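You operate a simulated robot arm through the tools that you are given. There is no shell and no other tool. Be economical: measure what you need, move in short steps, check, and stop when the job is done.

You are at the controls of a simulated two-armed robot. One attempt, no reset.

## Task
Shake the SAMPLE grain through the small sieve by hand, then part sieve and pan.
Fine: till only rough grain is left; hold the yellow pan down for the pull; jar and pan back, sieve on the sieve mat. Set down upright: jar.

Only the result counts: the job must be done as asked and must still hold three seconds after the hand-in. Knocking over, shifting, dropping, spilling or breaking anything else fails it.

## Robot
Two 6-joint arms with two-finger parallel grippers on one trunk, on a base that drives. Base frame: it is fixed to the floor where the robot stands at the start and does not move with it; the origin is under the middle of the robot, x ahead of it, y to its left, z up; the surface under the hand at the start is at about z = 0.78. Lengths are in m, angles in degrees, forces in N, time in s.
The left shoulder is at the start at [0.06, 0.187, 1.047], the right one opposite. With the tool pointing down near the work surface each hand reaches from about 0.26 to 0.62 m from the robot's upright axis, wherever it stands, measured 20 degrees to its own side. Places, roughly: sieve mat [0.4, 0.7, 0.8]; small pan (21x10x5 cm) [0.4, 0.1, 0.8]. Payload 1.57 kg a hand.
Tool frame (each hand has its own): the origin (TCP) lies between the finger pads and is the grasp point; the fingertips stand 0.03 m ahead of it; z points along the fingers, y is the line along which they close. Largest opening 0.11 m; finger width 0.024, thickness 0.012; the body of the gripper, 0.048 by 0.112 m, starts 0.078 m behind the TCP.
Orientation is told as [roll, pitch, yaw] about the base's x, y, z axes, in that order, counted from this pose: with the fingers straight down and closing along the base's y, the tool's x points along the base's -x, its y along +y and its z along -z.

## Interface
- The arms move only by the tool move_arm. It takes "left_steps", "right_steps" or both (then of equal length, played together; a hand with none holds still); each is a list of rows, each an object (a shift or turn left out is 0, a gripper value left out holds the last) with "gripper": the opening, from 0 (shut) to 1 (fully open); "linear": the shift along the tool's x, y, z in m, a list of three; "rotation": the turn, a rotation vector about the tool's x, y, z in degrees, a list of three. In form: [{"gripper": gripper, "linear": [x, y, z], "rotation": [rx, ry, rz]}, ...]. A call has 1 to 20 rows; each row shifts and turns the commanded pose from where the row before left it, along the tool's axes as they then stand. Rows are played at 5 a second. More than 0.05 m and 8.6 degrees between two rows, or a gripper value outside its range, and nothing of the call is played. Where a pose cannot be reached the arm comes as near as it can. A force on the tool above 40 N (or 10 N above the force at the start of the call, whichever is more), or a blocked arm, ends the call early, and 0.2 s more pass. The fingers move at their own pace (about 0.153 m/s each) and stop on an object; they squeeze with about 40 N. The grip force told is the motor's: it shows also when the fingers shut on nothing. Time passes only in rows, and 0.2 s behind the last, so rows that do not move let the fingers close. The reply holds the time, the measured pose of the TCP, the force on the tool along the base axes, the opening and the grip force, in the units named above and with some noise, with the torque about the TCP (base axes, N m) and any sound that the robot's microphone picked up.
- Cameras (640 x 400 px; columns grow to the right, rows downward): "scene" is now at [0.0047, 0.0341, 1.5836]; the picture's right is [0.47, -0.88, 0.00], its down [-0.70, -0.38, -0.60] and it looks along [0.53, 0.28, -0.80] (base axes); focal length 253 px, centre (320, 200). "left" rides on the left gripper at [0.07, -0.016, -0.141] in its tool frame; the picture's right is [0.23, 0.97, 0.00], its down [-0.86, 0.20, -0.48] and it looks along [-0.47, 0.11, 0.88] (tool axes); focal length 222 px, centre (320, 200). "right" rides on the right gripper at [0.07, 0.016, -0.141] in its tool frame; the picture's right is [-0.23, 0.97, 0.00], its down [-0.86, -0.20, -0.48] and it looks along [-0.47, -0.11, 0.88] (tool axes); focal length 222 px, centre (320, 200). There is no depth. A picture from a camera that has moved, and an enlarged one, comes with that camera's place and axes in the base frame and with its lens.
- snapshot(camera): a new picture of that camera. The clock stands still meanwhile.
- raise_lower(by): slides the trunk up (or, below 0, down) by that many m; the arms and the scene camera ride with it, the base frame stays. It gives what a move gives, with no picture.
- roll_base(legs): drives the robot by 1 to 6 legs, each [ahead, left, turn to the left] in m, m and degrees, along the robot's own axes; the way and the turn of a leg run together, so that a leg with both is an arc; at most 1.5 m and 180 degrees a leg. The arms and the cameras ride along, it lands a little off, and it stops where it bumps. It gives what a move gives.
- head_to(pan, tilt): turns the head with the scene camera to pan (to the left, within 86 degrees either way) and tilt (down, from -29 to 69), counted from straight ahead of the robot. It gives what a move gives.
- close_up(camera, box): a new picture of the part [left, top, right, bottom] of that camera's present view, enlarged. The clock stands still meanwhile.
- finish_job(): hands the job in; it is judged then, once.

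Work in short steps. Places have to be worked out from the pictures, the camera data and where the tool is seen: move nearer, look again, correct. Check each grasp and each placing, and mend what went wrong. You have 120 turns and 88 pictures in all, those below and enlarged ones among them. Open the grippers and draw the arms clear of the work before you hand the job in, unless the task says otherwise; then end with one line.

The tools are called after "Emit:" by a JSON object that holds its "op" and its "data". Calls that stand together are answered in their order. move_arm: Moves the arms, as the interface text tells. Its arguments: {"type":"object","properties":{"left_steps":{"type":"array","items":{"type":"object","properties":{"gripper":{"type":"number"},"linear":{"type":"array","items":{"type":"number"}},"rotation":{"type":"array","items":{"type":"number"}}}}},"right_steps":{"type":"array","items":{"type":"object","properties":{"gripper":{"type":"number"},"linear":{"type":"array","items":{"type":"number"}},"rotation":{"type":"array","items":{"type":"number"}}}}}},"required":[]} The other tools are called the same way: raise_lower (by) slides the trunk up or down; roll_base (legs) drives the base; head_to (pan, tilt) turns the head that bears the scene camera; snapshot (camera) takes a picture; close_up (camera, box) takes an enlarged picture of a part of a camera's view; finish_job () hands the job in.

At the start:

```text
time: 0.0
left_ee_pos: [0.3405, 0.2873, 1.126]
left_tcp_rot: [0.1, 0.0, -0.1]
left_contact_force: [0.5, -0.5, -0.2]
left_moment: [0.02, 0.01, 0.0]
left_gripper_width: 0.11
left_grasp_force: 0.1
right_ee_pos: [0.4907, -0.1055, 1.186]
right_tcp_rot: [0.0, 0.0, 0.0]
right_contact_force: [0.4, -0.3, 0.8]
right_moment: [0.01, -0.02, -0.01]
right_gripper_width: 0.1099
right_grasp_force: 0.0
trunk travel left (down, up): [-0.675, 0.315]
robot x, y, heading: [-0.0021, -0.0003, 0.1]
head pan, tilt: [28.2, 53.0]
```

scene: 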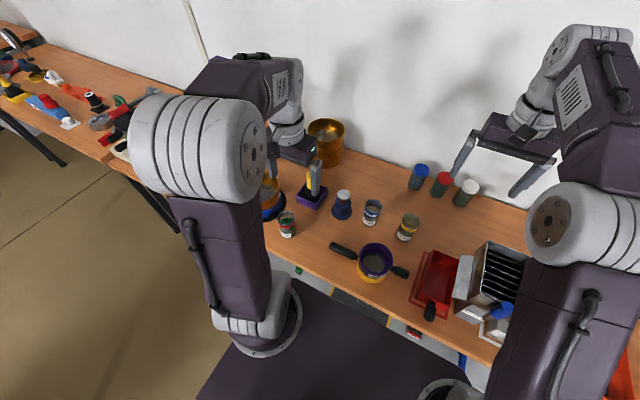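
right: 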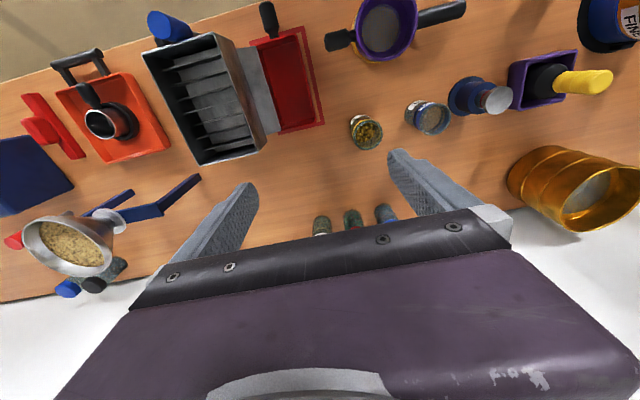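
left: 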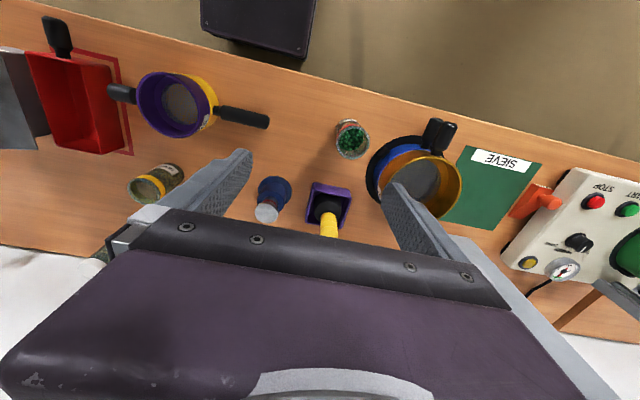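

I'll look closely at the jars and the sieve to find the labels.

Emit:
{"op": "close_up", "data": {"camera": "scene", "box": [260, 150, 440, 290]}}

Emit:
{"op": "close_up", "data": {"camera": "right", "box": [320, 0, 540, 160]}}

Emit:
{"op": "close_up", "data": {"camera": "left", "box": [90, 50, 390, 240]}}

```text
2.86 times, centred on (350, 220) of scene
camera zoom: at [0.0047, 0.0341, 1.5836], right [0.47, -0.88, 0.0], down [-0.7, -0.38, -0.6], along [0.53, 0.28, -0.8], focal length 722 px, centre (234, 143)
```

zoom: 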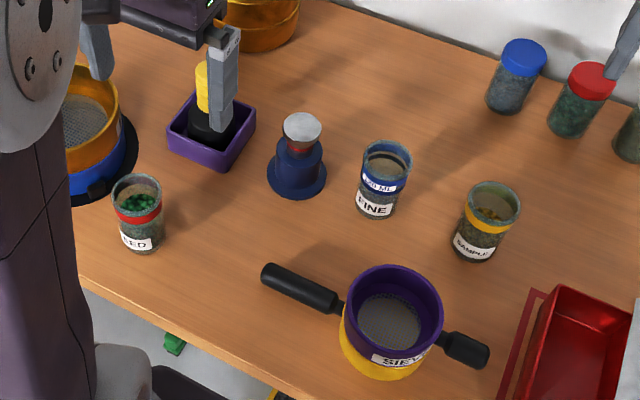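

```text
2.50 times, centred on (430, 80) of right
camera zoom: at [0.42, -0.0904, 1.3271], right [0.23, 0.97, 0.0], down [0.86, -0.2, 0.48], along [0.47, -0.11, -0.88], focal length 555 px, centre (45, 500)
```

zoom: 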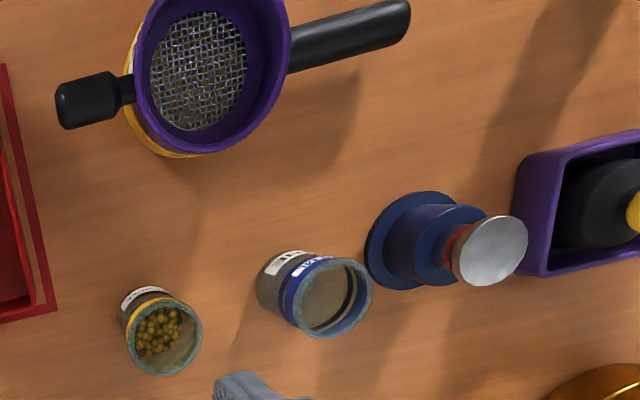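

```text
2.11 times, centred on (240, 145) of left
camera zoom: at [0.2724, 0.2722, 1.2655], right [-0.23, 0.97, 0.0], down [0.86, 0.2, 0.48], along [0.47, 0.11, -0.88], focal length 468 px, centre (488, 316)
```

zoom: 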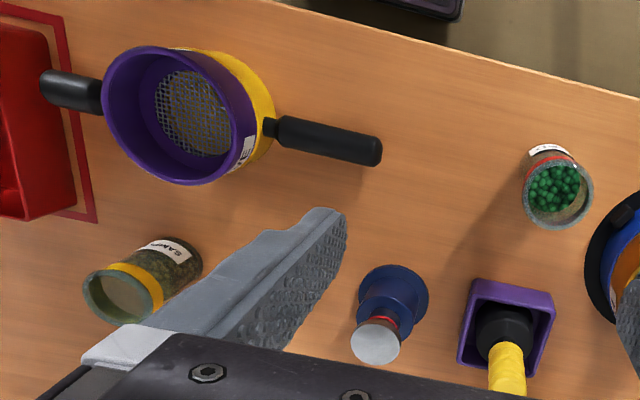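

The SAMPLE jar (yellow band) is at about (0.538, -0.022), with its rim near z 0.87. The stack is at about (0.36, 0.03), with a long handle toward +y and a short one toward -y. I'll turn the right hand high up so it points toward +y, sloping 30° down, for a side grasp of the jar.

Emit:
{"op": "move_arm", "data": {"right_steps": [{"rotation": [0, 0, 8.5]}, {"rotation": [0, 0, 8.5]}, {"rotation": [0, 0, 8.5]}, {"rotation": [0, 0, 8.5]}, {"rotation": [0, 0, 8.5]}, {"rotation": [0, 0, 8.5]}, {"rotation": [0, 0, 8.5]}, {"rotation": [0, 0, 8.5]}, {"rotation": [0, 0, 8.5]}, {"rotation": [0, 0, 8.5]}, {"rotation": [0, 0, 5]}, {"rotation": [0, 8.5, 0]}, {"rotation": [0, 8.5, 0]}, {"rotation": [0, 8.5, 0]}, {"rotation": [0, 8.5, 0]}, {"rotation": [0, 8.5, 0]}, {"rotation": [0, 8.5, 0]}, {"rotation": [0, 9, 0]}]}}

```text
refused: row 18 steps farther than a row can; nothing moved
```

Row 18 was just over the rotation limit, so I'll send it again with a smaller last step.

Emit:
{"op": "move_arm", "data": {"right_steps": [{"rotation": [0, 0, 8.5]}, {"rotation": [0, 0, 8.5]}, {"rotation": [0, 0, 8.5]}, {"rotation": [0, 0, 8.5]}, {"rotation": [0, 0, 8.5]}, {"rotation": [0, 0, 8.5]}, {"rotation": [0, 0, 8.5]}, {"rotation": [0, 0, 8.5]}, {"rotation": [0, 0, 8.5]}, {"rotation": [0, 0, 8.5]}, {"rotation": [0, 0, 5]}, {"rotation": [0, 8.5, 0]}, {"rotation": [0, 8.5, 0]}, {"rotation": [0, 8.5, 0]}, {"rotation": [0, 8.5, 0]}, {"rotation": [0, 8.5, 0]}, {"rotation": [0, 8.5, 0]}, {"rotation": [0, 8.5, 0]}, {}]}}

Emit:
{"op": "snapshot", "data": {"camera": "right"}}

Emit:
{"op": "snapshot", "data": {"camera": "scene"}}

```text
time: 4.0
left_ee_pos: [0.3404, 0.2901, 1.1243]
left_tcp_rot: [-0.1, 0.0, 0.0]
left_contact_force: [-0.1, -0.6, -0.3]
left_moment: [-0.02, 0.02, -0.01]
left_gripper_width: 0.11
left_grasp_force: 0.0
right_ee_pos: [0.4903, -0.1054, 1.1875]
right_tcp_rot: [0.1, 59.5, -89.9]
right_contact_force: [-0.1, -0.3, -0.2]
right_moment: [-0.02, 0.0, 0.0]
right_gripper_width: 0.1099
right_grasp_force: 0.0
trunk travel left (down, up): [-0.675, 0.315]
robot x, y, heading: [-0.0003, 0.0017, -0.1]
head pan, tilt: [28.2, 53.0]
```

```text
81 pictures are left
camera right: at [0.5057, -0.193, 1.3177], right [0.97, -0.12, -0.2], down [-0.2, -0.85, -0.5], along [-0.11, 0.52, -0.85], focal length 222 px, centre (320, 200)
```

right: 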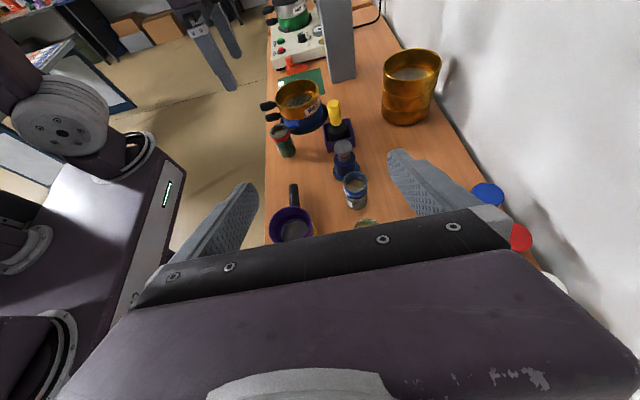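

```text
80 pictures are left
camera scene: at [0.0044, 0.0346, 1.5836], right [0.47, -0.88, 0.0], down [-0.7, -0.38, -0.6], along [0.53, 0.28, -0.8], focal length 253 px, centre (320, 200)
```

scene: 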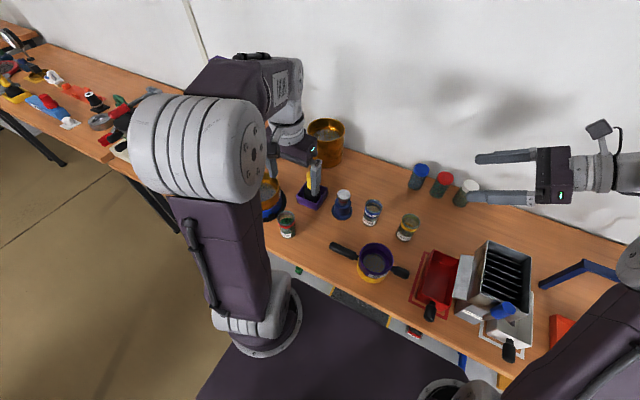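

The pose was reached. I'll go down to a standoff 0.13 m behind the jar and look again.

Emit:
{"op": "move_arm", "data": {"right_steps": [{"linear": [-0.0374, 0.0069, 0.0172]}, {"linear": [-0.0374, 0.0069, 0.0172]}, {"linear": [-0.0374, 0.0069, 0.0172]}, {"linear": [-0.0374, 0.0069, 0.0172]}, {"linear": [-0.0374, 0.0069, 0.0172]}, {"linear": [-0.0374, 0.0069, 0.0172]}, {"linear": [-0.0374, 0.0069, 0.0172]}, {}]}}

Emit:
{"op": "snapshot", "data": {"camera": "right"}}

Emit:
{"op": "close_up", "data": {"camera": "scene", "box": [310, 140, 570, 340]}}

```text
time: 5.4
left_ee_pos: [0.3398, 0.2892, 1.1244]
left_tcp_rot: [0.0, -0.1, 0.0]
left_contact_force: [0.3, -0.5, -0.8]
left_moment: [0.01, -0.02, 0.01]
left_gripper_width: 0.1099
left_grasp_force: 0.0
right_ee_pos: [0.5269, -0.1273, 0.9674]
right_tcp_rot: [-0.2, 60.5, -89.9]
right_contact_force: [-3.6, 1.4, 4.8]
right_moment: [-0.48, -0.11, -0.32]
right_gripper_width: 0.1102
right_grasp_force: 0.1
trunk travel left (down, up): [-0.675, 0.315]
robot x, y, heading: [-0.0008, 0.0027, 0.0]
head pan, tilt: [28.2, 53.0]
stopped in row 6 (right hand): the force on the tool passed its limit at 100 N (the readings are from after the stop); the commanded pose is now the measured one
```

```text
79 pictures are left
camera right: at [0.5426, -0.2172, 1.0967], right [0.97, -0.11, -0.2], down [-0.2, -0.84, -0.51], along [-0.11, 0.53, -0.84], focal length 222 px, centre (320, 200)
```

right: 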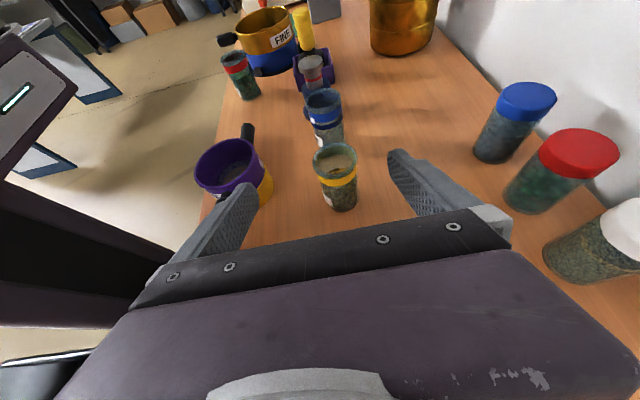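

```text
2.00 times, centred on (440, 240) of scene
camera zoom: at [0.0015, 0.0344, 1.5836], right [0.47, -0.88, 0.0], down [-0.7, -0.38, -0.6], along [0.53, 0.28, -0.8], focal length 505 px, centre (80, 120)
```

zoom: 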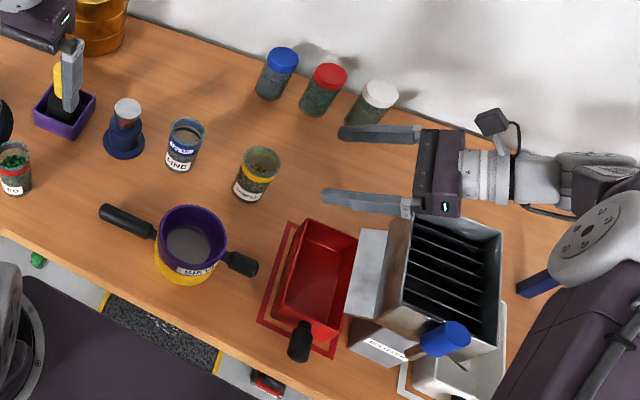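

The gripper body brushed the tall metal riffle box at the right, but the box looks unmoved. I'll raise the hand, turn it to point along (+x, +y) at 45°, and come in between the riffle and the sieve handle.

Emit:
{"op": "move_arm", "data": {"right_steps": [{"linear": [0.035, 0.005, -0.02]}, {"linear": [0.035, 0, -0.02]}, {"linear": [0.035, 0, -0.02]}, {"rotation": [-6.525, 0, 3.69]}, {"rotation": [-6.525, 0, 3.69]}, {"rotation": [-6.525, 0, 3.69]}, {"rotation": [-6.525, 0, 3.69]}, {"rotation": [-6.525, 0, 3.69]}, {"rotation": [-6.525, 0, 3.69]}, {}]}}

Emit:
{"op": "snapshot", "data": {"camera": "scene"}}

```text
time: 7.6
left_ee_pos: [0.3411, 0.2889, 1.1245]
left_tcp_rot: [0.0, 0.0, 0.0]
left_contact_force: [0.6, 0.7, 0.0]
left_moment: [0.02, -0.02, 0.0]
left_gripper_width: 0.11
left_grasp_force: 0.0
right_ee_pos: [0.5331, -0.1288, 1.0865]
right_tcp_rot: [-0.1, 60.2, -135.0]
right_contact_force: [0.8, -0.1, -0.4]
right_moment: [0.02, 0.0, 0.02]
right_gripper_width: 0.11
right_grasp_force: 0.0
trunk travel left (down, up): [-0.675, 0.315]
robot x, y, heading: [-0.0, 0.002, 0.1]
head pan, tilt: [28.2, 53.0]
```

```text
77 pictures are left
camera scene: at [0.0052, 0.0336, 1.5837], right [0.47, -0.88, 0.0], down [-0.7, -0.38, -0.6], along [0.53, 0.28, -0.8], focal length 253 px, centre (320, 200)
```

scene: 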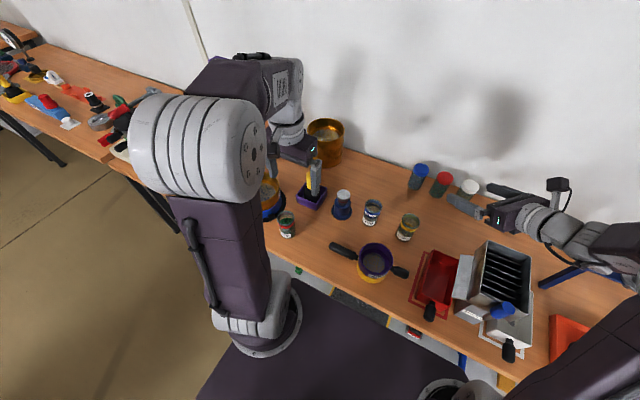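

The riffle hasn't moved. Now I'll shift sideways at height, then descend to the diagonal standoff.

Emit:
{"op": "move_arm", "data": {"right_steps": [{"linear": [-0.0107, -0.036, -0.0185]}, {"linear": [-0.0107, -0.036, -0.0185]}, {"linear": [-0.03, 0, 0.0175]}, {"linear": [-0.03, 0, 0.0175]}, {"linear": [-0.03, 0, 0.0175]}, {"linear": [-0.03, 0, 0.0175]}, {"linear": [-0.03, 0, 0.0175]}, {}]}}

Emit:
{"op": "snapshot", "data": {"camera": "right"}}

Emit:
{"op": "close_up", "data": {"camera": "scene", "box": [310, 140, 570, 340]}}

```text
time: 9.0
left_ee_pos: [0.3396, 0.29, 1.1245]
left_tcp_rot: [0.0, 0.0, 0.0]
left_contact_force: [0.3, 0.8, 0.2]
left_moment: [0.04, 0.03, -0.01]
left_gripper_width: 0.1101
left_grasp_force: 0.1
right_ee_pos: [0.4537, -0.1023, 0.9637]
right_tcp_rot: [2.0, 61.4, -132.2]
right_contact_force: [-9.1, 8.6, 14.5]
right_moment: [-1.65, 0.07, -1.19]
right_gripper_width: 0.1099
right_grasp_force: 0.0
trunk travel left (down, up): [-0.675, 0.315]
robot x, y, heading: [-0.0002, 0.0009, 0.1]
head pan, tilt: [28.2, 53.0]
stopped in row 6 (right hand): the force on the tool passed its limit at 88 N (the readings are from after the stop); the commanded pose is now the measured one
```

```text
76 pictures are left
camera right: at [0.4003, -0.1792, 1.0906], right [0.63, -0.76, -0.18], down [-0.71, -0.46, -0.53], along [0.31, 0.46, -0.83], focal length 222 px, centre (320, 200)
```

right: 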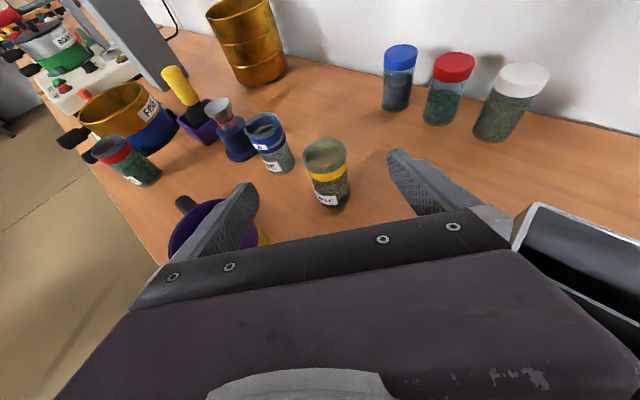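

```text
2.00 times, centred on (440, 240) of scene
camera zoom: at [0.0031, 0.0354, 1.5836], right [0.47, -0.88, 0.0], down [-0.7, -0.38, -0.6], along [0.53, 0.28, -0.8], focal length 505 px, centre (80, 120)
```

zoom: 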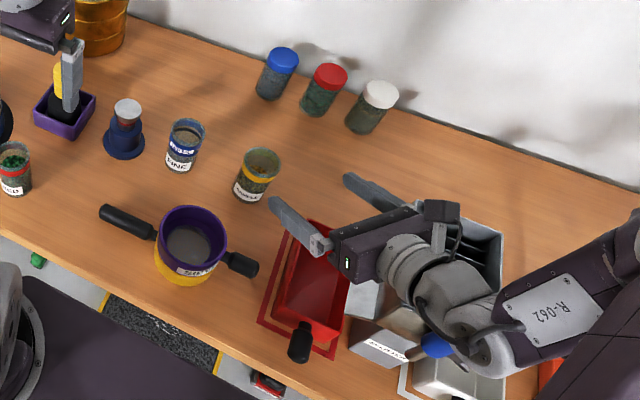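

The hand touched the riffle again, which must be close to 1 m tall at the wrist. I'll raise clear and turn to point straight ahead (+x), coming over the low sieve instead.

Emit:
{"op": "move_arm", "data": {"right_steps": [{"linear": [0.03, -0.01, -0.018]}, {"linear": [0.035, -0.01, -0.02]}, {"linear": [0.035, -0.01, -0.02]}, {"rotation": [-6.9, 0, 3.9]}, {"rotation": [-6.9, 0, 3.9]}, {"rotation": [-6.9, 0, 3.9]}, {"rotation": [-6.9, 0, 3.9]}, {"rotation": [-6.9, 0, 3.9]}, {"rotation": [-6.9, 0, 3.9]}, {}]}}

Emit:
{"op": "snapshot", "data": {"camera": "scene"}}

```text
time: 11.2
left_ee_pos: [0.3416, 0.287, 1.1243]
left_tcp_rot: [-0.1, 0.2, 0.1]
left_contact_force: [-0.4, -0.5, 0.8]
left_moment: [0.01, -0.02, 0.01]
left_gripper_width: 0.11
left_grasp_force: 0.1
right_ee_pos: [0.4721, -0.2185, 1.1242]
right_tcp_rot: [-1.4, 61.2, 178.2]
right_contact_force: [-0.3, -0.2, 0.3]
right_moment: [0.0, -0.02, 0.01]
right_gripper_width: 0.1102
right_grasp_force: 0.1
right hand out of reach, approached as far as the arm can: row 4, 5, 6, 7, 8, 9
trunk travel left (down, up): [-0.675, 0.315]
robot x, y, heading: [0.0007, -0.0034, 0.1]
head pan, tilt: [28.2, 53.0]
```

```text
74 pictures are left
camera scene: at [0.0055, 0.0342, 1.5836], right [0.47, -0.88, 0.0], down [-0.7, -0.38, -0.6], along [0.53, 0.28, -0.8], focal length 253 px, centre (320, 200)
```

scene: 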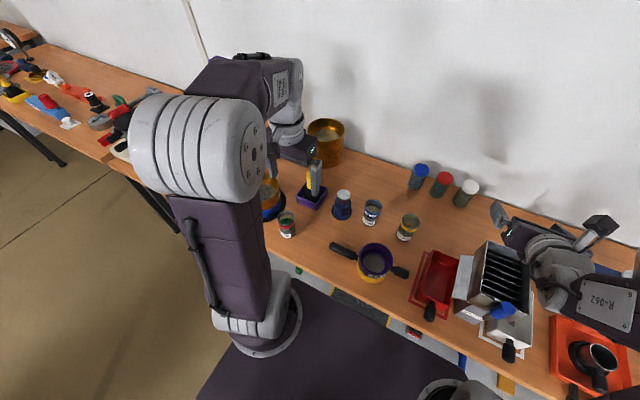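

The arm is folded too tightly for that pose. I'll back the base up 0.18 m for room.

Emit:
{"op": "roll_base", "data": {"legs": [[-0.18, 0, 0]]}}

Emit:
{"op": "move_arm", "data": {"right_steps": [{"linear": [0, 0, 0.02]}, {"linear": [0, 0, 0.02]}, {}]}}

```text
time: 12.7
left_ee_pos: [0.1622, 0.2886, 1.1237]
left_tcp_rot: [0.0, 0.1, 0.0]
left_contact_force: [0.8, 0.1, -0.8]
left_moment: [0.01, -0.04, 0.02]
left_gripper_width: 0.1101
left_grasp_force: 0.1
right_ee_pos: [0.292, -0.2177, 1.1232]
right_tcp_rot: [-1.4, 61.3, 178.2]
right_contact_force: [0.6, -0.1, -0.1]
right_moment: [0.01, -0.02, 0.02]
right_gripper_width: 0.1098
right_grasp_force: 0.0
trunk travel left (down, up): [-0.675, 0.315]
robot x, y, heading: [-0.1796, -0.0034, 0.1]
head pan, tilt: [28.2, 53.0]
```

```text
time: 13.5
left_ee_pos: [0.1614, 0.2877, 1.1253]
left_tcp_rot: [0.0, 0.1, 0.1]
left_contact_force: [0.8, -0.2, 0.4]
left_moment: [-0.03, -0.01, -0.01]
left_gripper_width: 0.1099
left_grasp_force: 0.0
right_ee_pos: [0.326, -0.2246, 1.1051]
right_tcp_rot: [-1.7, 61.4, 178.3]
right_contact_force: [-0.8, -0.8, 0.7]
right_moment: [-0.01, 0.02, -0.02]
right_gripper_width: 0.11
right_grasp_force: 0.0
right hand out of reach, approached as far as the arm can: row 2
trunk travel left (down, up): [-0.675, 0.315]
robot x, y, heading: [-0.1809, -0.0003, 0.1]
head pan, tilt: [28.2, 53.0]
```

Now I'll move the hand to above and behind the jar at z 1.0, pointing +x.

Emit:
{"op": "move_arm", "data": {"right_steps": [{"linear": [0, -0.045, 0]}, {"linear": [0, -0.045, 0]}, {"linear": [0, -0.045, 0.01]}, {"linear": [-0.012, -0.03, 0.03]}, {"linear": [-0.017, -0.03, 0.042]}, {"linear": [-0.018, 0, 0.042]}, {}]}}

Emit:
{"op": "snapshot", "data": {"camera": "right"}}

Emit:
{"op": "snapshot", "data": {"camera": "scene"}}

```text
refused: row 5 steps farther than a row can; nothing moved
```

```text
73 pictures are left
camera right: at [0.2336, -0.2433, 1.2336], right [-0.11, -0.97, -0.21], down [-0.83, 0.21, -0.52], along [0.55, 0.12, -0.83], focal length 222 px, centre (320, 200)
```

right: 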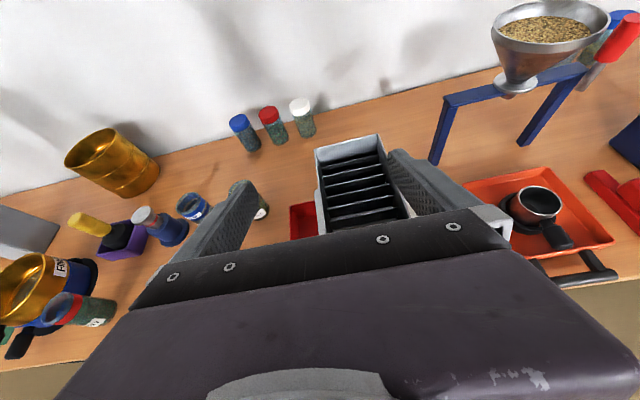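

```text
72 pictures are left
camera scene: at [-0.1763, 0.0343, 1.5837], right [0.47, -0.88, 0.0], down [-0.7, -0.38, -0.6], along [0.53, 0.28, -0.8], focal length 253 px, centre (320, 200)
```

scene: 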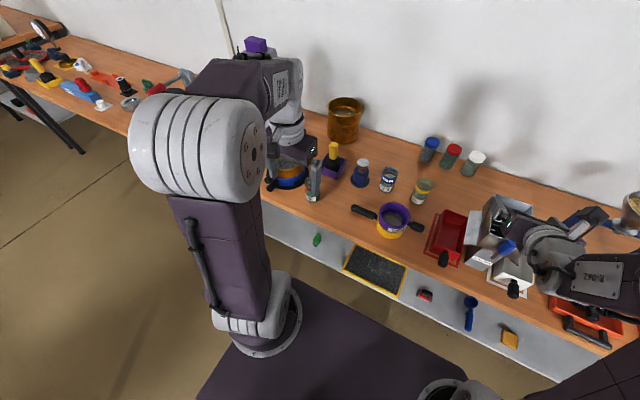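

One row was too long, so nothing moved. I'll resend it with shorter steps.

Emit:
{"op": "move_arm", "data": {"right_steps": [{"linear": [0, -0.045, 0]}, {"linear": [0, -0.045, 0]}, {"linear": [0, -0.045, 0.01]}, {"linear": [-0.012, -0.03, 0.03]}, {"linear": [-0.017, -0.02, 0.042]}, {"linear": [-0.018, -0.01, 0.042]}, {}]}}

Emit:
{"op": "snapshot", "data": {"camera": "right"}}

```text
time: 15.1
left_ee_pos: [0.1606, 0.2891, 1.1244]
left_tcp_rot: [0.0, -0.1, 0.0]
left_contact_force: [-0.2, -0.9, 0.4]
left_moment: [0.0, -0.03, -0.04]
left_gripper_width: 0.1099
left_grasp_force: 0.0
right_ee_pos: [0.4134, -0.2295, 1.0705]
right_tcp_rot: [-2.3, 61.2, 178.3]
right_contact_force: [0.1, -0.5, 0.4]
right_moment: [-0.02, 0.01, 0.01]
right_gripper_width: 0.1102
right_grasp_force: 0.1
right hand out of reach, approached as far as the arm can: row 1, 2, 3, 4, 5, 6
trunk travel left (down, up): [-0.675, 0.315]
robot x, y, heading: [-0.1777, 0.0062, -0.2]
head pan, tilt: [28.2, 53.0]
```

```text
71 pictures are left
camera right: at [0.3225, -0.2502, 1.1978], right [-0.1, -0.97, -0.22], down [-0.83, 0.2, -0.52], along [0.54, 0.13, -0.83], focal length 222 px, centre (320, 200)
```

right: 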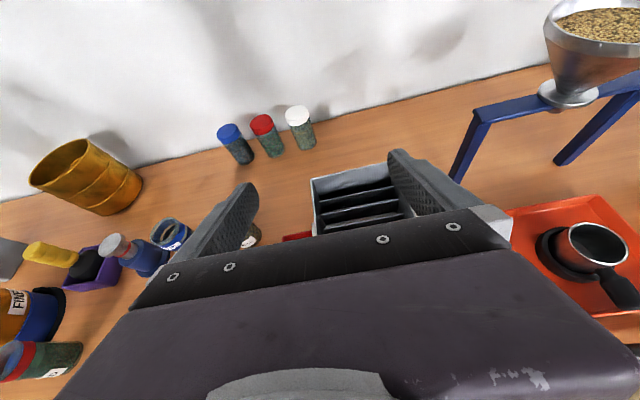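

The right wrist can't turn that way this far left, since y stays stuck near -0.23. The left hand, coming diagonally from the left at about -42°, meets only low objects. I'll lift the right hand, drive forward 0.1 m, and start turning the left hand.

Emit:
{"op": "move_arm", "data": {"right_steps": [{"linear": [0.03, 0, -0.02]}, {"linear": [0.03, 0, -0.02]}, {"linear": [0.03, 0, -0.02]}, {"linear": [0.03, 0, -0.02]}, {}, {}, {}, {}, {}, {}, {}, {}, {}, {}, {}, {}, {}], "left_steps": [{"rotation": [0, 0, -8.12]}, {"rotation": [0, 0, -8.12]}, {"rotation": [0, 0, -8.12]}, {"rotation": [0, 0, -8.12]}, {"rotation": [0, 0, -8.12]}, {"rotation": [0, 0, -8.12]}, {"rotation": [0, 0, -8.12]}, {"rotation": [0, 0, -8.12]}, {"rotation": [0, 0, -8.12]}, {"rotation": [0, 0, -8.12]}, {"rotation": [0, 0, -8.12]}, {"rotation": [0, 0, -8.12]}, {"rotation": [0, 0, -8.12]}, {"rotation": [0, 0, -8.12]}, {"rotation": [0, 0, -8.12]}, {"rotation": [0, 0, -8.12]}, {"rotation": [0, 0, -8.12]}]}}

Emit:
{"op": "move_arm", "data": {"left_steps": [{"rotation": [0, 8.5, 0]}, {"rotation": [0, 8.5, 0]}, {"rotation": [0, 8.5, 0]}, {"rotation": [0, 8.5, 0]}, {"rotation": [0, 8.5, 0]}, {"rotation": [0, 8.5, 0]}, {"rotation": [0, 8.5, 0]}, {}]}}

Emit:
{"op": "roll_base", "data": {"legs": [[0.08, 0, 0]]}}

```text
time: 18.7
left_ee_pos: [0.1619, 0.2882, 1.1237]
left_tcp_rot: [0.0, 0.1, 138.1]
left_contact_force: [0.5, 0.6, -0.2]
left_moment: [-0.04, -0.04, 0.01]
left_gripper_width: 0.1101
left_grasp_force: 0.1
right_ee_pos: [0.4008, -0.2328, 1.2135]
right_tcp_rot: [-1.4, 61.4, 178.3]
right_contact_force: [-0.5, 0.5, 0.2]
right_moment: [0.02, 0.04, 0.0]
right_gripper_width: 0.1101
right_grasp_force: 0.0
trunk travel left (down, up): [-0.675, 0.315]
robot x, y, heading: [-0.179, 0.0006, -0.0]
head pan, tilt: [28.2, 53.0]
```

```text
time: 20.5
left_ee_pos: [0.1612, 0.2887, 1.1251]
left_tcp_rot: [-0.2, 59.6, 138.0]
left_contact_force: [-0.1, 0.4, 0.5]
left_moment: [-0.01, 0.0, -0.01]
left_gripper_width: 0.1098
left_grasp_force: 0.1
right_ee_pos: [0.4002, -0.2339, 1.213]
right_tcp_rot: [-1.5, 61.3, 178.3]
right_contact_force: [-0.8, -0.1, -0.2]
right_moment: [0.0, 0.01, 0.0]
right_gripper_width: 0.1098
right_grasp_force: 0.0
trunk travel left (down, up): [-0.675, 0.315]
robot x, y, heading: [-0.1839, -0.0028, -0.2]
head pan, tilt: [28.2, 53.0]
```

```text
time: 21.5
left_ee_pos: [0.2409, 0.2893, 1.1252]
left_tcp_rot: [0.0, 59.5, 138.0]
left_contact_force: [-0.7, -0.1, 0.1]
left_moment: [-0.01, -0.03, 0.01]
left_gripper_width: 0.1099
left_grasp_force: 0.1
right_ee_pos: [0.4803, -0.2325, 1.2119]
right_tcp_rot: [-1.4, 61.4, 178.3]
right_contact_force: [0.9, -0.5, -0.2]
right_moment: [0.03, 0.0, 0.0]
right_gripper_width: 0.11
right_grasp_force: 0.2
trunk travel left (down, up): [-0.675, 0.315]
robot x, y, heading: [-0.0992, -0.0006, 0.0]
head pan, tilt: [28.2, 53.0]
```

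The left hand took the pose. I'll move it above the diagonal standoff at z 1.03, half a hand behind the jar.

Emit:
{"op": "move_arm", "data": {"left_steps": [{"linear": [0.0094, 0.0047, 0.0427], "gripper": 0.85}, {"linear": [0.0094, 0.0047, 0.0427]}, {"linear": [0.0094, 0.0047, 0.0427]}, {"linear": [0.0094, 0.0047, 0.0427]}, {"linear": [0.0094, 0.0047, 0.0427]}, {"linear": [0.0094, 0.0047, 0.0427]}, {"linear": [0.0094, 0.0047, 0.0427]}, {}]}}

Emit:
{"op": "snapshot", "data": {"camera": "left"}}

Emit:
{"op": "snapshot", "data": {"camera": "scene"}}

```text
time: 23.3
left_ee_pos: [0.4348, 0.0677, 1.0275]
left_tcp_rot: [0.0, 59.6, 138.0]
left_contact_force: [-0.4, 0.1, 0.1]
left_moment: [-0.05, 0.05, -0.01]
left_gripper_width: 0.0936
left_grasp_force: 0.2
right_ee_pos: [0.4801, -0.2319, 1.2135]
right_tcp_rot: [-1.4, 61.3, 178.3]
right_contact_force: [-0.9, -1.0, 0.5]
right_moment: [-0.04, -0.01, 0.0]
right_gripper_width: 0.1099
right_grasp_force: 0.1
trunk travel left (down, up): [-0.675, 0.315]
robot x, y, heading: [-0.0999, 0.0003, 0.1]
head pan, tilt: [28.2, 53.0]
```

```text
70 pictures are left
camera left: at [0.3825, 0.138, 1.1599], right [-0.57, -0.8, 0.2], down [-0.76, 0.42, -0.49], along [0.31, -0.43, -0.85], focal length 222 px, centre (320, 200)
```

left: 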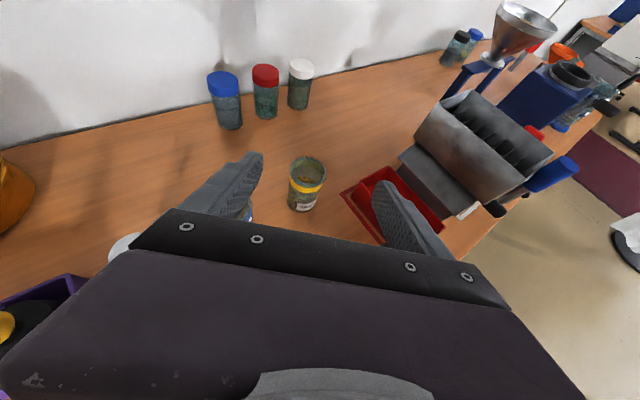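

```text
69 pictures are left
camera scene: at [-0.0963, 0.0348, 1.5836], right [0.47, -0.88, 0.0], down [-0.7, -0.38, -0.6], along [0.53, 0.28, -0.8], focal length 253 px, centre (320, 200)
```

scene: 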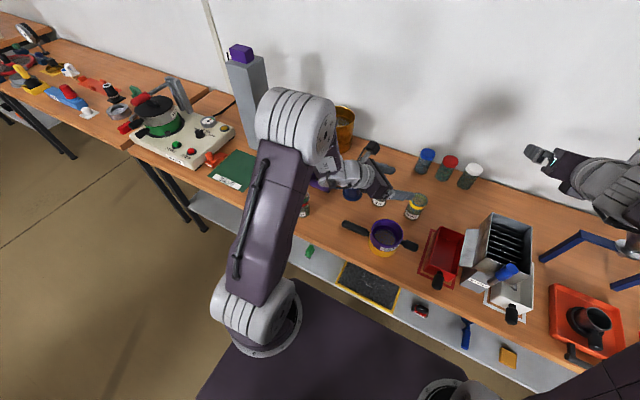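

The jar is confirmed at about (0.54, -0.021), and the riffle is undisturbed. I'll descend to the standoff with a narrower opening so the fingers pass the FINE jar.

Emit:
{"op": "move_arm", "data": {"left_steps": [{"linear": [-0.0288, -0.001, 0.017], "gripper": 0.78}, {"linear": [-0.0288, -0.001, 0.017]}, {"linear": [-0.0288, -0.001, 0.017]}, {}]}}

Emit:
{"op": "snapshot", "data": {"camera": "left"}}

Emit:
{"op": "close_up", "data": {"camera": "scene", "box": [300, 130, 460, 270]}}

```text
time: 24.3
left_ee_pos: [0.438, 0.0698, 0.9281]
left_tcp_rot: [-0.1, 59.5, 138.0]
left_contact_force: [0.4, 0.3, -0.3]
left_moment: [0.03, 0.01, 0.02]
left_gripper_width: 0.0858
left_grasp_force: 0.1
right_ee_pos: [0.4805, -0.2327, 1.2122]
right_tcp_rot: [-1.4, 61.4, 178.3]
right_contact_force: [0.0, -0.6, 0.3]
right_moment: [0.05, -0.03, 0.05]
right_gripper_width: 0.1098
right_grasp_force: 0.0
trunk travel left (down, up): [-0.675, 0.315]
robot x, y, heading: [-0.1011, 0.0026, -0.1]
head pan, tilt: [28.2, 53.0]
```

```text
68 pictures are left
camera left: at [0.3847, 0.1409, 1.0602], right [-0.57, -0.8, 0.2], down [-0.76, 0.42, -0.49], along [0.31, -0.43, -0.85], focal length 222 px, centre (320, 200)
```

left: 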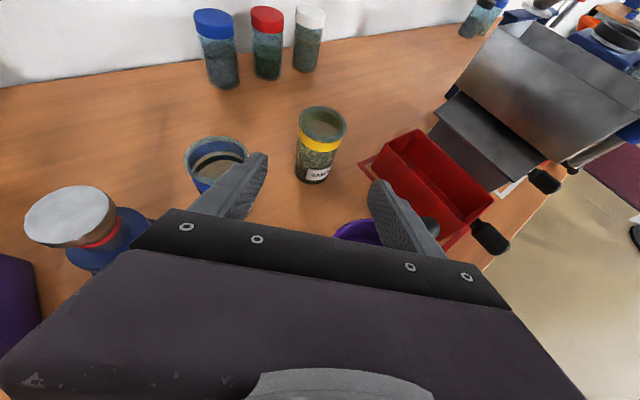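

```text
2.86 times, centred on (380, 200) of scene
camera zoom: at [-0.0958, 0.0339, 1.5837], right [0.47, -0.88, 0.0], down [-0.7, -0.38, -0.6], along [0.53, 0.28, -0.8], focal length 722 px, centre (149, 200)
```

zoom: 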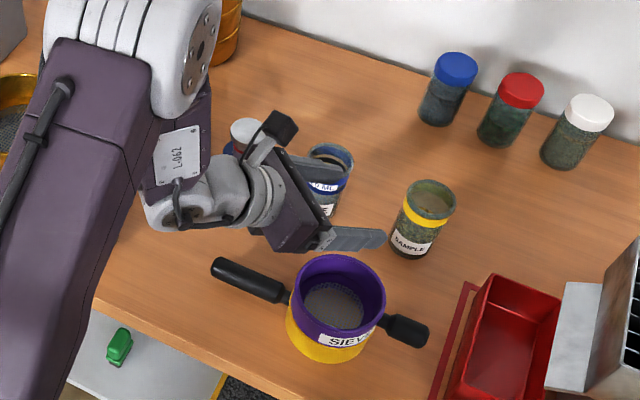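

The alignment is good: the jar is about 0.165 m ahead along the fingers. I'll advance straight to it.

Emit:
{"op": "move_arm", "data": {"left_steps": [{"linear": [0, 0, 0.041]}, {"linear": [0, 0, 0.041]}, {"linear": [0, 0, 0.041]}, {"linear": [0, 0, 0.041]}, {}]}}

Emit:
{"op": "snapshot", "data": {"camera": "left"}}

Emit:
{"op": "close_up", "data": {"camera": "scene", "box": [300, 130, 460, 270]}}

```text
time: 25.5
left_ee_pos: [0.5409, -0.0225, 0.846]
left_tcp_rot: [0.1, 59.5, 138.1]
left_contact_force: [-0.2, -0.1, -0.5]
left_moment: [0.01, 0.0, -0.01]
left_gripper_width: 0.0858
left_grasp_force: 0.1
right_ee_pos: [0.48, -0.2326, 1.2139]
right_tcp_rot: [-1.5, 61.4, 178.2]
right_contact_force: [-0.2, 0.2, -0.2]
right_moment: [-0.02, 0.02, 0.0]
right_gripper_width: 0.1101
right_grasp_force: 0.0
trunk travel left (down, up): [-0.675, 0.315]
robot x, y, heading: [-0.099, 0.0062, -0.1]
head pan, tilt: [28.2, 53.0]
```

```text
66 pictures are left
camera left: at [0.4896, 0.0462, 0.9773], right [-0.57, -0.8, 0.2], down [-0.76, 0.42, -0.49], along [0.31, -0.43, -0.85], focal length 222 px, centre (320, 200)
```

left: 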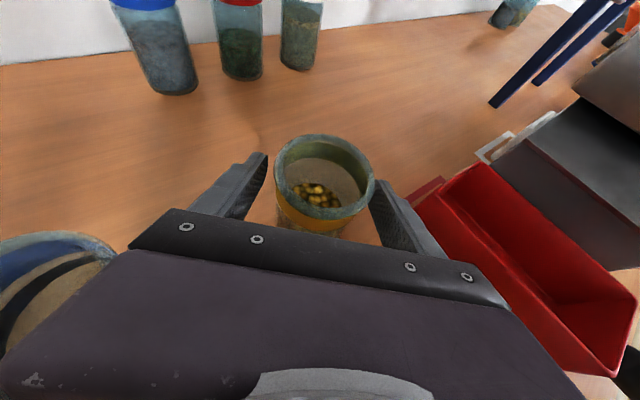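

```text
2.86 times, centred on (380, 200) of scene
camera zoom: at [-0.0963, 0.0345, 1.5837], right [0.47, -0.88, 0.0], down [-0.7, -0.38, -0.6], along [0.53, 0.28, -0.8], focal length 722 px, centre (149, 200)
```

zoom: 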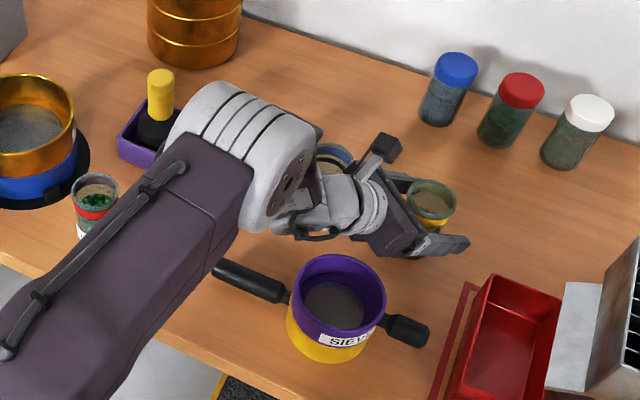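

The jar is centred between the fingers, so I'll close.

Emit:
{"op": "move_arm", "data": {"left_steps": [{"gripper": 0.6}, {"gripper": 0.4}, {"gripper": 0.4}, {"gripper": 0.4}]}}

```text
time: 26.5
left_ee_pos: [0.5423, -0.0243, 0.8455]
left_tcp_rot: [0.1, 59.3, 138.0]
left_contact_force: [0.2, 0.7, -0.1]
left_moment: [-0.04, 0.03, 0.01]
left_gripper_width: 0.0542
left_grasp_force: 40.3
right_ee_pos: [0.4803, -0.232, 1.2133]
right_tcp_rot: [-1.3, 61.5, 178.3]
right_contact_force: [-0.5, -0.2, -0.1]
right_moment: [0.02, -0.01, -0.03]
right_gripper_width: 0.1101
right_grasp_force: 0.1
trunk travel left (down, up): [-0.675, 0.315]
robot x, y, heading: [-0.1049, 0.0023, 0.3]
head pan, tilt: [28.2, 53.0]
```

Gripped at 54 mm. I'll lift it straight up.

Emit:
{"op": "move_arm", "data": {"left_steps": [{"linear": [0.02, 0, -0.0118]}, {"linear": [0.04, 0, -0.0235]}, {"linear": [0.04, 0, -0.0235]}, {"linear": [0.03, 0, -0.0177]}, {}]}}

Emit:
{"op": "snapshot", "data": {"camera": "left"}}

Emit:
{"op": "close_up", "data": {"camera": "scene", "box": [300, 130, 460, 270]}}

```text
time: 27.7
left_ee_pos: [0.5417, -0.0228, 0.9973]
left_tcp_rot: [0.1, 59.5, 137.9]
left_contact_force: [0.3, 0.1, -0.7]
left_moment: [0.0, -0.02, -0.01]
left_gripper_width: 0.0546
left_grasp_force: 40.2
right_ee_pos: [0.4812, -0.233, 1.2122]
right_tcp_rot: [-1.4, 61.3, 178.3]
right_contact_force: [0.0, 0.0, 0.1]
right_moment: [0.0, -0.02, 0.01]
right_gripper_width: 0.11
right_grasp_force: 0.0
trunk travel left (down, up): [-0.675, 0.315]
robot x, y, heading: [-0.1004, 0.0022, 0.0]
head pan, tilt: [28.2, 53.0]
```

```text
64 pictures are left
camera left: at [0.49, 0.0468, 1.1288], right [-0.57, -0.8, 0.2], down [-0.76, 0.42, -0.49], along [0.31, -0.43, -0.85], focal length 222 px, centre (320, 200)
```

left: 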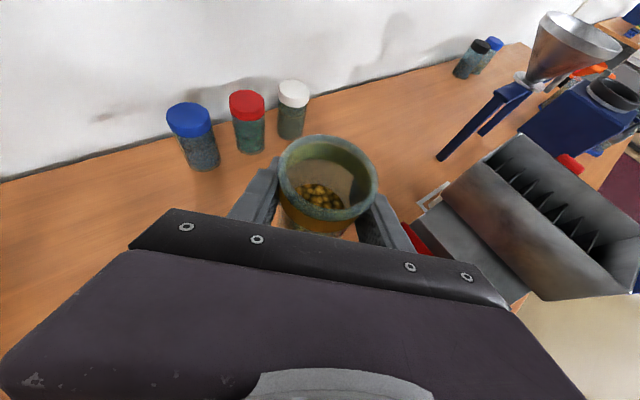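

```text
2.86 times, centred on (380, 200) of scene
camera zoom: at [-0.0945, 0.034, 1.5836], right [0.47, -0.88, 0.0], down [-0.7, -0.38, -0.6], along [0.53, 0.28, -0.8], focal length 722 px, centre (149, 200)
```

zoom: 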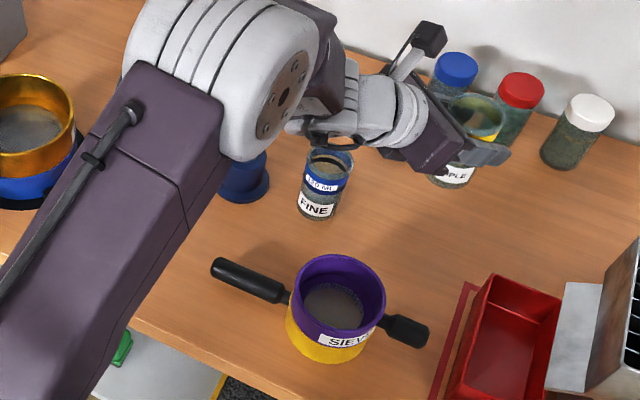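

The jar is lifted and the FINE jar is undisturbed. The sieve centre triangulates to about (0.372, 0.036), rim near z 0.855. I'll carry the jar upright over it and check reach.

Emit:
{"op": "move_arm", "data": {"left_steps": [{"linear": [-0.023, 0.0138, -0.0259]}, {"linear": [-0.023, 0.0138, -0.0259]}, {"linear": [-0.023, 0.0138, -0.0259]}, {"linear": [-0.023, 0.0138, -0.0259]}, {}]}}

Emit:
{"op": "snapshot", "data": {"camera": "scene"}}

Emit:
{"op": "snapshot", "data": {"camera": "left"}}

```text
time: 28.9
left_ee_pos: [0.4045, 0.0272, 0.9709]
left_tcp_rot: [0.0, 59.4, 138.0]
left_contact_force: [0.4, 0.2, -2.6]
left_moment: [-0.02, -0.02, 0.01]
left_gripper_width: 0.0539
left_grasp_force: 40.1
right_ee_pos: [0.4805, -0.2338, 1.2128]
right_tcp_rot: [-1.4, 61.3, 178.1]
right_contact_force: [-0.3, 0.2, -0.7]
right_moment: [-0.01, -0.01, 0.0]
right_gripper_width: 0.11
right_grasp_force: 0.1
trunk travel left (down, up): [-0.675, 0.315]
robot x, y, heading: [-0.1003, 0.0017, -0.2]
head pan, tilt: [28.2, 53.0]
```

```text
62 pictures are left
camera scene: at [-0.0945, 0.0337, 1.5837], right [0.47, -0.88, 0.0], down [-0.7, -0.38, -0.6], along [0.53, 0.28, -0.8], focal length 253 px, centre (320, 200)
```

scene: 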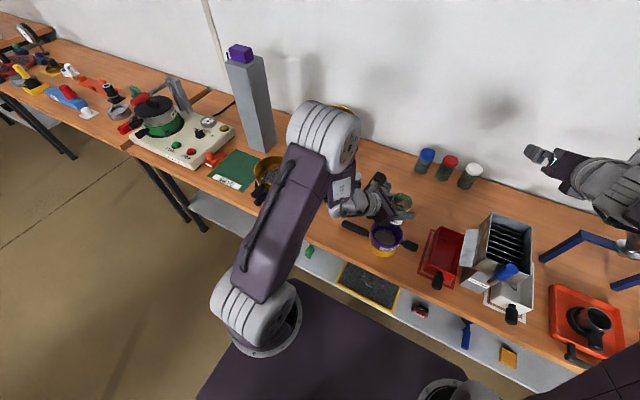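

```text
61 pictures are left
camera left: at [0.352, 0.0965, 1.1017], right [-0.57, -0.8, 0.2], down [-0.76, 0.42, -0.49], along [0.31, -0.43, -0.85], focal length 222 px, centre (320, 200)
```

left: 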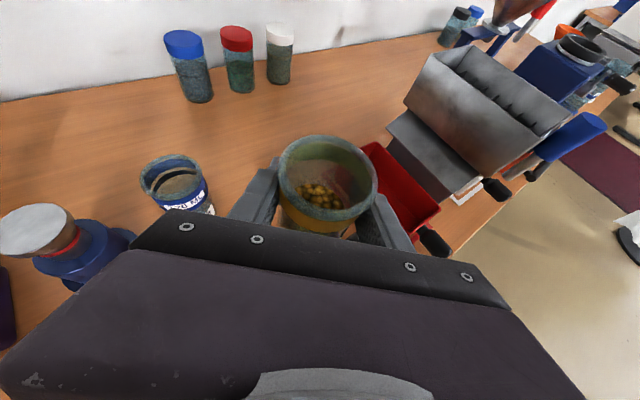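

Now I'll roll the hand about the finger axis to about 51° of jar tilt, before anything flows, and check the lip against the sieve.

Emit:
{"op": "move_arm", "data": {"left_steps": [{"rotation": [0, 0, 8.5]}, {"rotation": [0, 0, 8.5]}, {"rotation": [0, 0, 8.5]}, {"rotation": [0, 0, 8.5]}, {"rotation": [0, 0, 8.5]}, {"rotation": [0, 0, 8.5]}, {"rotation": [0, 0, 8.5]}, {}]}}

Emit:
{"op": "close_up", "data": {"camera": "scene", "box": [320, 160, 460, 270]}}

Emit:
{"op": "snapshot", "data": {"camera": "left"}}

```text
time: 30.7
left_ee_pos: [0.4046, 0.0278, 0.97]
left_tcp_rot: [-55.5, 25.8, 64.6]
left_contact_force: [0.4, 0.2, -1.3]
left_moment: [-0.08, 0.04, 0.02]
left_gripper_width: 0.054
left_grasp_force: 40.1
right_ee_pos: [0.4804, -0.234, 1.213]
right_tcp_rot: [-1.4, 61.4, 178.3]
right_contact_force: [0.5, 1.2, 0.9]
right_moment: [0.02, -0.01, 0.0]
right_gripper_width: 0.1101
right_grasp_force: 0.1
trunk travel left (down, up): [-0.675, 0.315]
robot x, y, heading: [-0.1002, -0.0008, 0.0]
head pan, tilt: [28.2, 53.0]
```

```text
3.64 times, centred on (390, 215) of scene
camera zoom: at [-0.0952, 0.0341, 1.5836], right [0.47, -0.88, 0.0], down [-0.7, -0.38, -0.6], along [0.53, 0.28, -0.8], focal length 919 px, centre (66, 146)
```

zoom: 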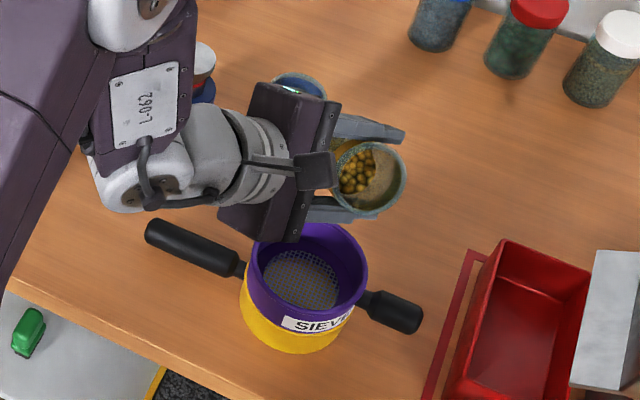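

```text
59 pictures are left
camera left: at [0.299, 0.0532, 1.0835], right [-0.73, -0.27, -0.62], down [-0.11, 0.95, -0.28], along [0.67, -0.14, -0.73], focal length 222 px, centre (320, 200)
```

left: 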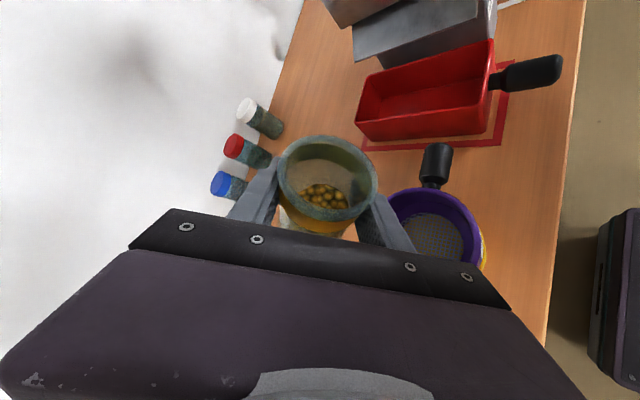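

At this tilt nothing has poured, and the lip will swing over the sieve as I roll on. I'll lower 3 cm, roll slowly past horizontal, and look.

Emit:
{"op": "move_arm", "data": {"left_steps": [{"linear": [-0.0131, 0.0223, 0.0152]}, {"rotation": [0, 0, 8.5]}, {"rotation": [0, 0, 6]}, {"rotation": [0, 0, 5]}, {"rotation": [0, 0, 5]}, {"rotation": [0, 0, 5]}, {"rotation": [0, 0, 5]}, {}, {}]}}

Emit:
{"op": "close_up", "data": {"camera": "scene", "box": [320, 160, 460, 270]}}

Emit:
{"op": "snapshot", "data": {"camera": "left"}}

```text
time: 32.7
left_ee_pos: [0.4039, 0.0267, 0.9409]
left_tcp_rot: [-59.4, -3.5, 45.9]
left_contact_force: [-0.6, 1.0, -2.7]
left_moment: [0.0, 0.0, 0.02]
left_gripper_width: 0.054
left_grasp_force: 40.6
right_ee_pos: [0.4816, -0.232, 1.2138]
right_tcp_rot: [-1.4, 61.4, 178.3]
right_contact_force: [0.0, 0.2, -0.3]
right_moment: [-0.02, 0.01, -0.03]
right_gripper_width: 0.11
right_grasp_force: 0.1
trunk travel left (down, up): [-0.675, 0.315]
robot x, y, heading: [-0.1008, -0.0029, 0.3]
head pan, tilt: [28.2, 53.0]
```

```text
3.64 times, centred on (390, 215) of scene
camera zoom: at [-0.0951, 0.0341, 1.5836], right [0.47, -0.88, 0.0], down [-0.7, -0.38, -0.6], along [0.53, 0.28, -0.8], focal length 919 px, centre (66, 146)
```

zoom: 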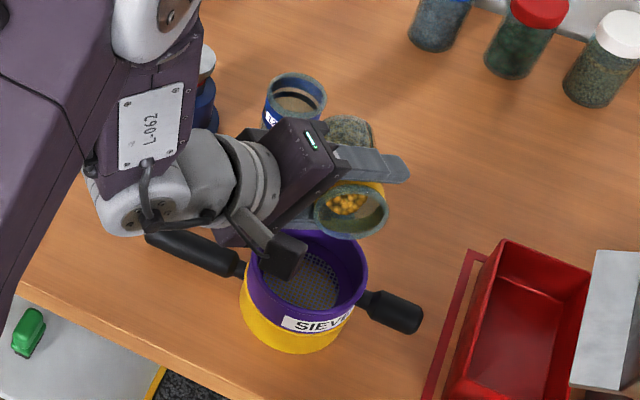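

```text
57 pictures are left
camera left: at [0.2724, 0.0519, 1.0211], right [-0.48, 0.22, -0.85], down [0.22, 0.97, 0.12], along [0.85, -0.13, -0.51], focal length 222 px, centre (320, 200)
```

left: 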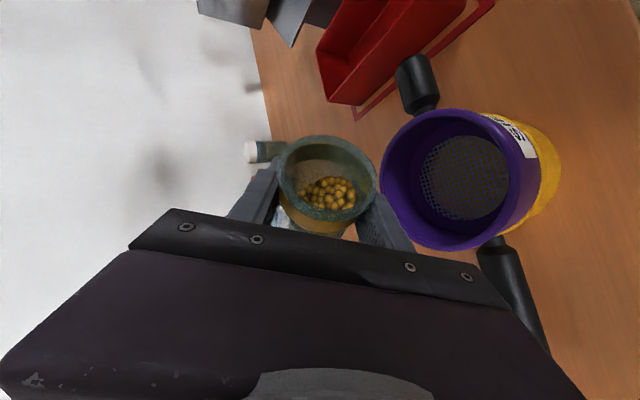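

The grain is about to run and would land a little toward -y. I'll shift +y by 1.8 cm and keep rolling gently.

Emit:
{"op": "move_arm", "data": {"left_steps": [{"linear": [-0.0129, 0.007, -0.0104]}, {"rotation": [0, 0, 4]}, {"rotation": [0, 0, 4]}, {"rotation": [0, 0, 4]}, {"rotation": [0, 0, 4]}, {}, {}]}}

Emit:
{"op": "close_up", "data": {"camera": "scene", "box": [320, 160, 460, 270]}}

Emit:
{"op": "snapshot", "data": {"camera": "left"}}

```text
time: 34.3
left_ee_pos: [0.4052, 0.0447, 0.9393]
left_tcp_rot: [-57.9, -17.2, 37.5]
left_contact_force: [-0.7, -1.3, -2.3]
left_moment: [0.02, 0.05, 0.0]
left_gripper_width: 0.0538
left_grasp_force: 39.5
right_ee_pos: [0.4809, -0.2328, 1.2129]
right_tcp_rot: [-1.4, 61.4, 178.3]
right_contact_force: [-0.5, 0.3, 0.0]
right_moment: [-0.01, -0.01, -0.02]
right_gripper_width: 0.1101
right_grasp_force: 0.1
trunk travel left (down, up): [-0.675, 0.315]
robot x, y, heading: [-0.0994, 0.0022, -0.1]
head pan, tilt: [28.2, 53.0]
```

```text
3.64 times, centred on (390, 215) of scene
camera zoom: at [-0.0952, 0.0341, 1.5836], right [0.47, -0.88, 0.0], down [-0.7, -0.38, -0.6], along [0.53, 0.28, -0.8], focal length 919 px, centre (66, 146)
```

zoom: 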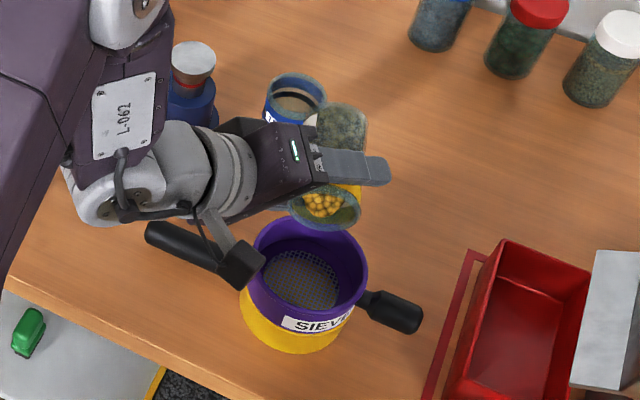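

```text
55 pictures are left
camera left: at [0.2641, 0.0763, 1.0034], right [-0.29, 0.43, -0.85], down [0.32, 0.89, 0.33], along [0.9, -0.17, -0.4], focal length 222 px, centre (320, 200)
```

left: 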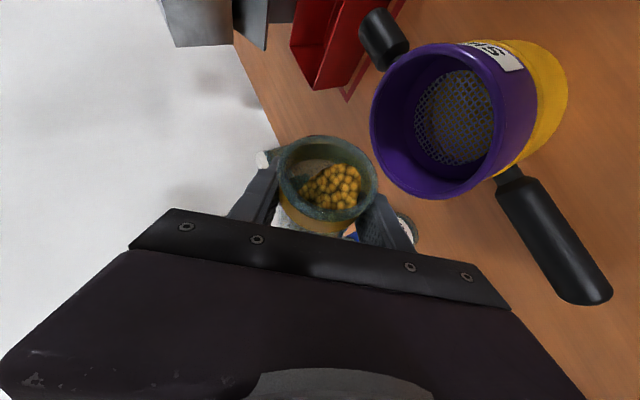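

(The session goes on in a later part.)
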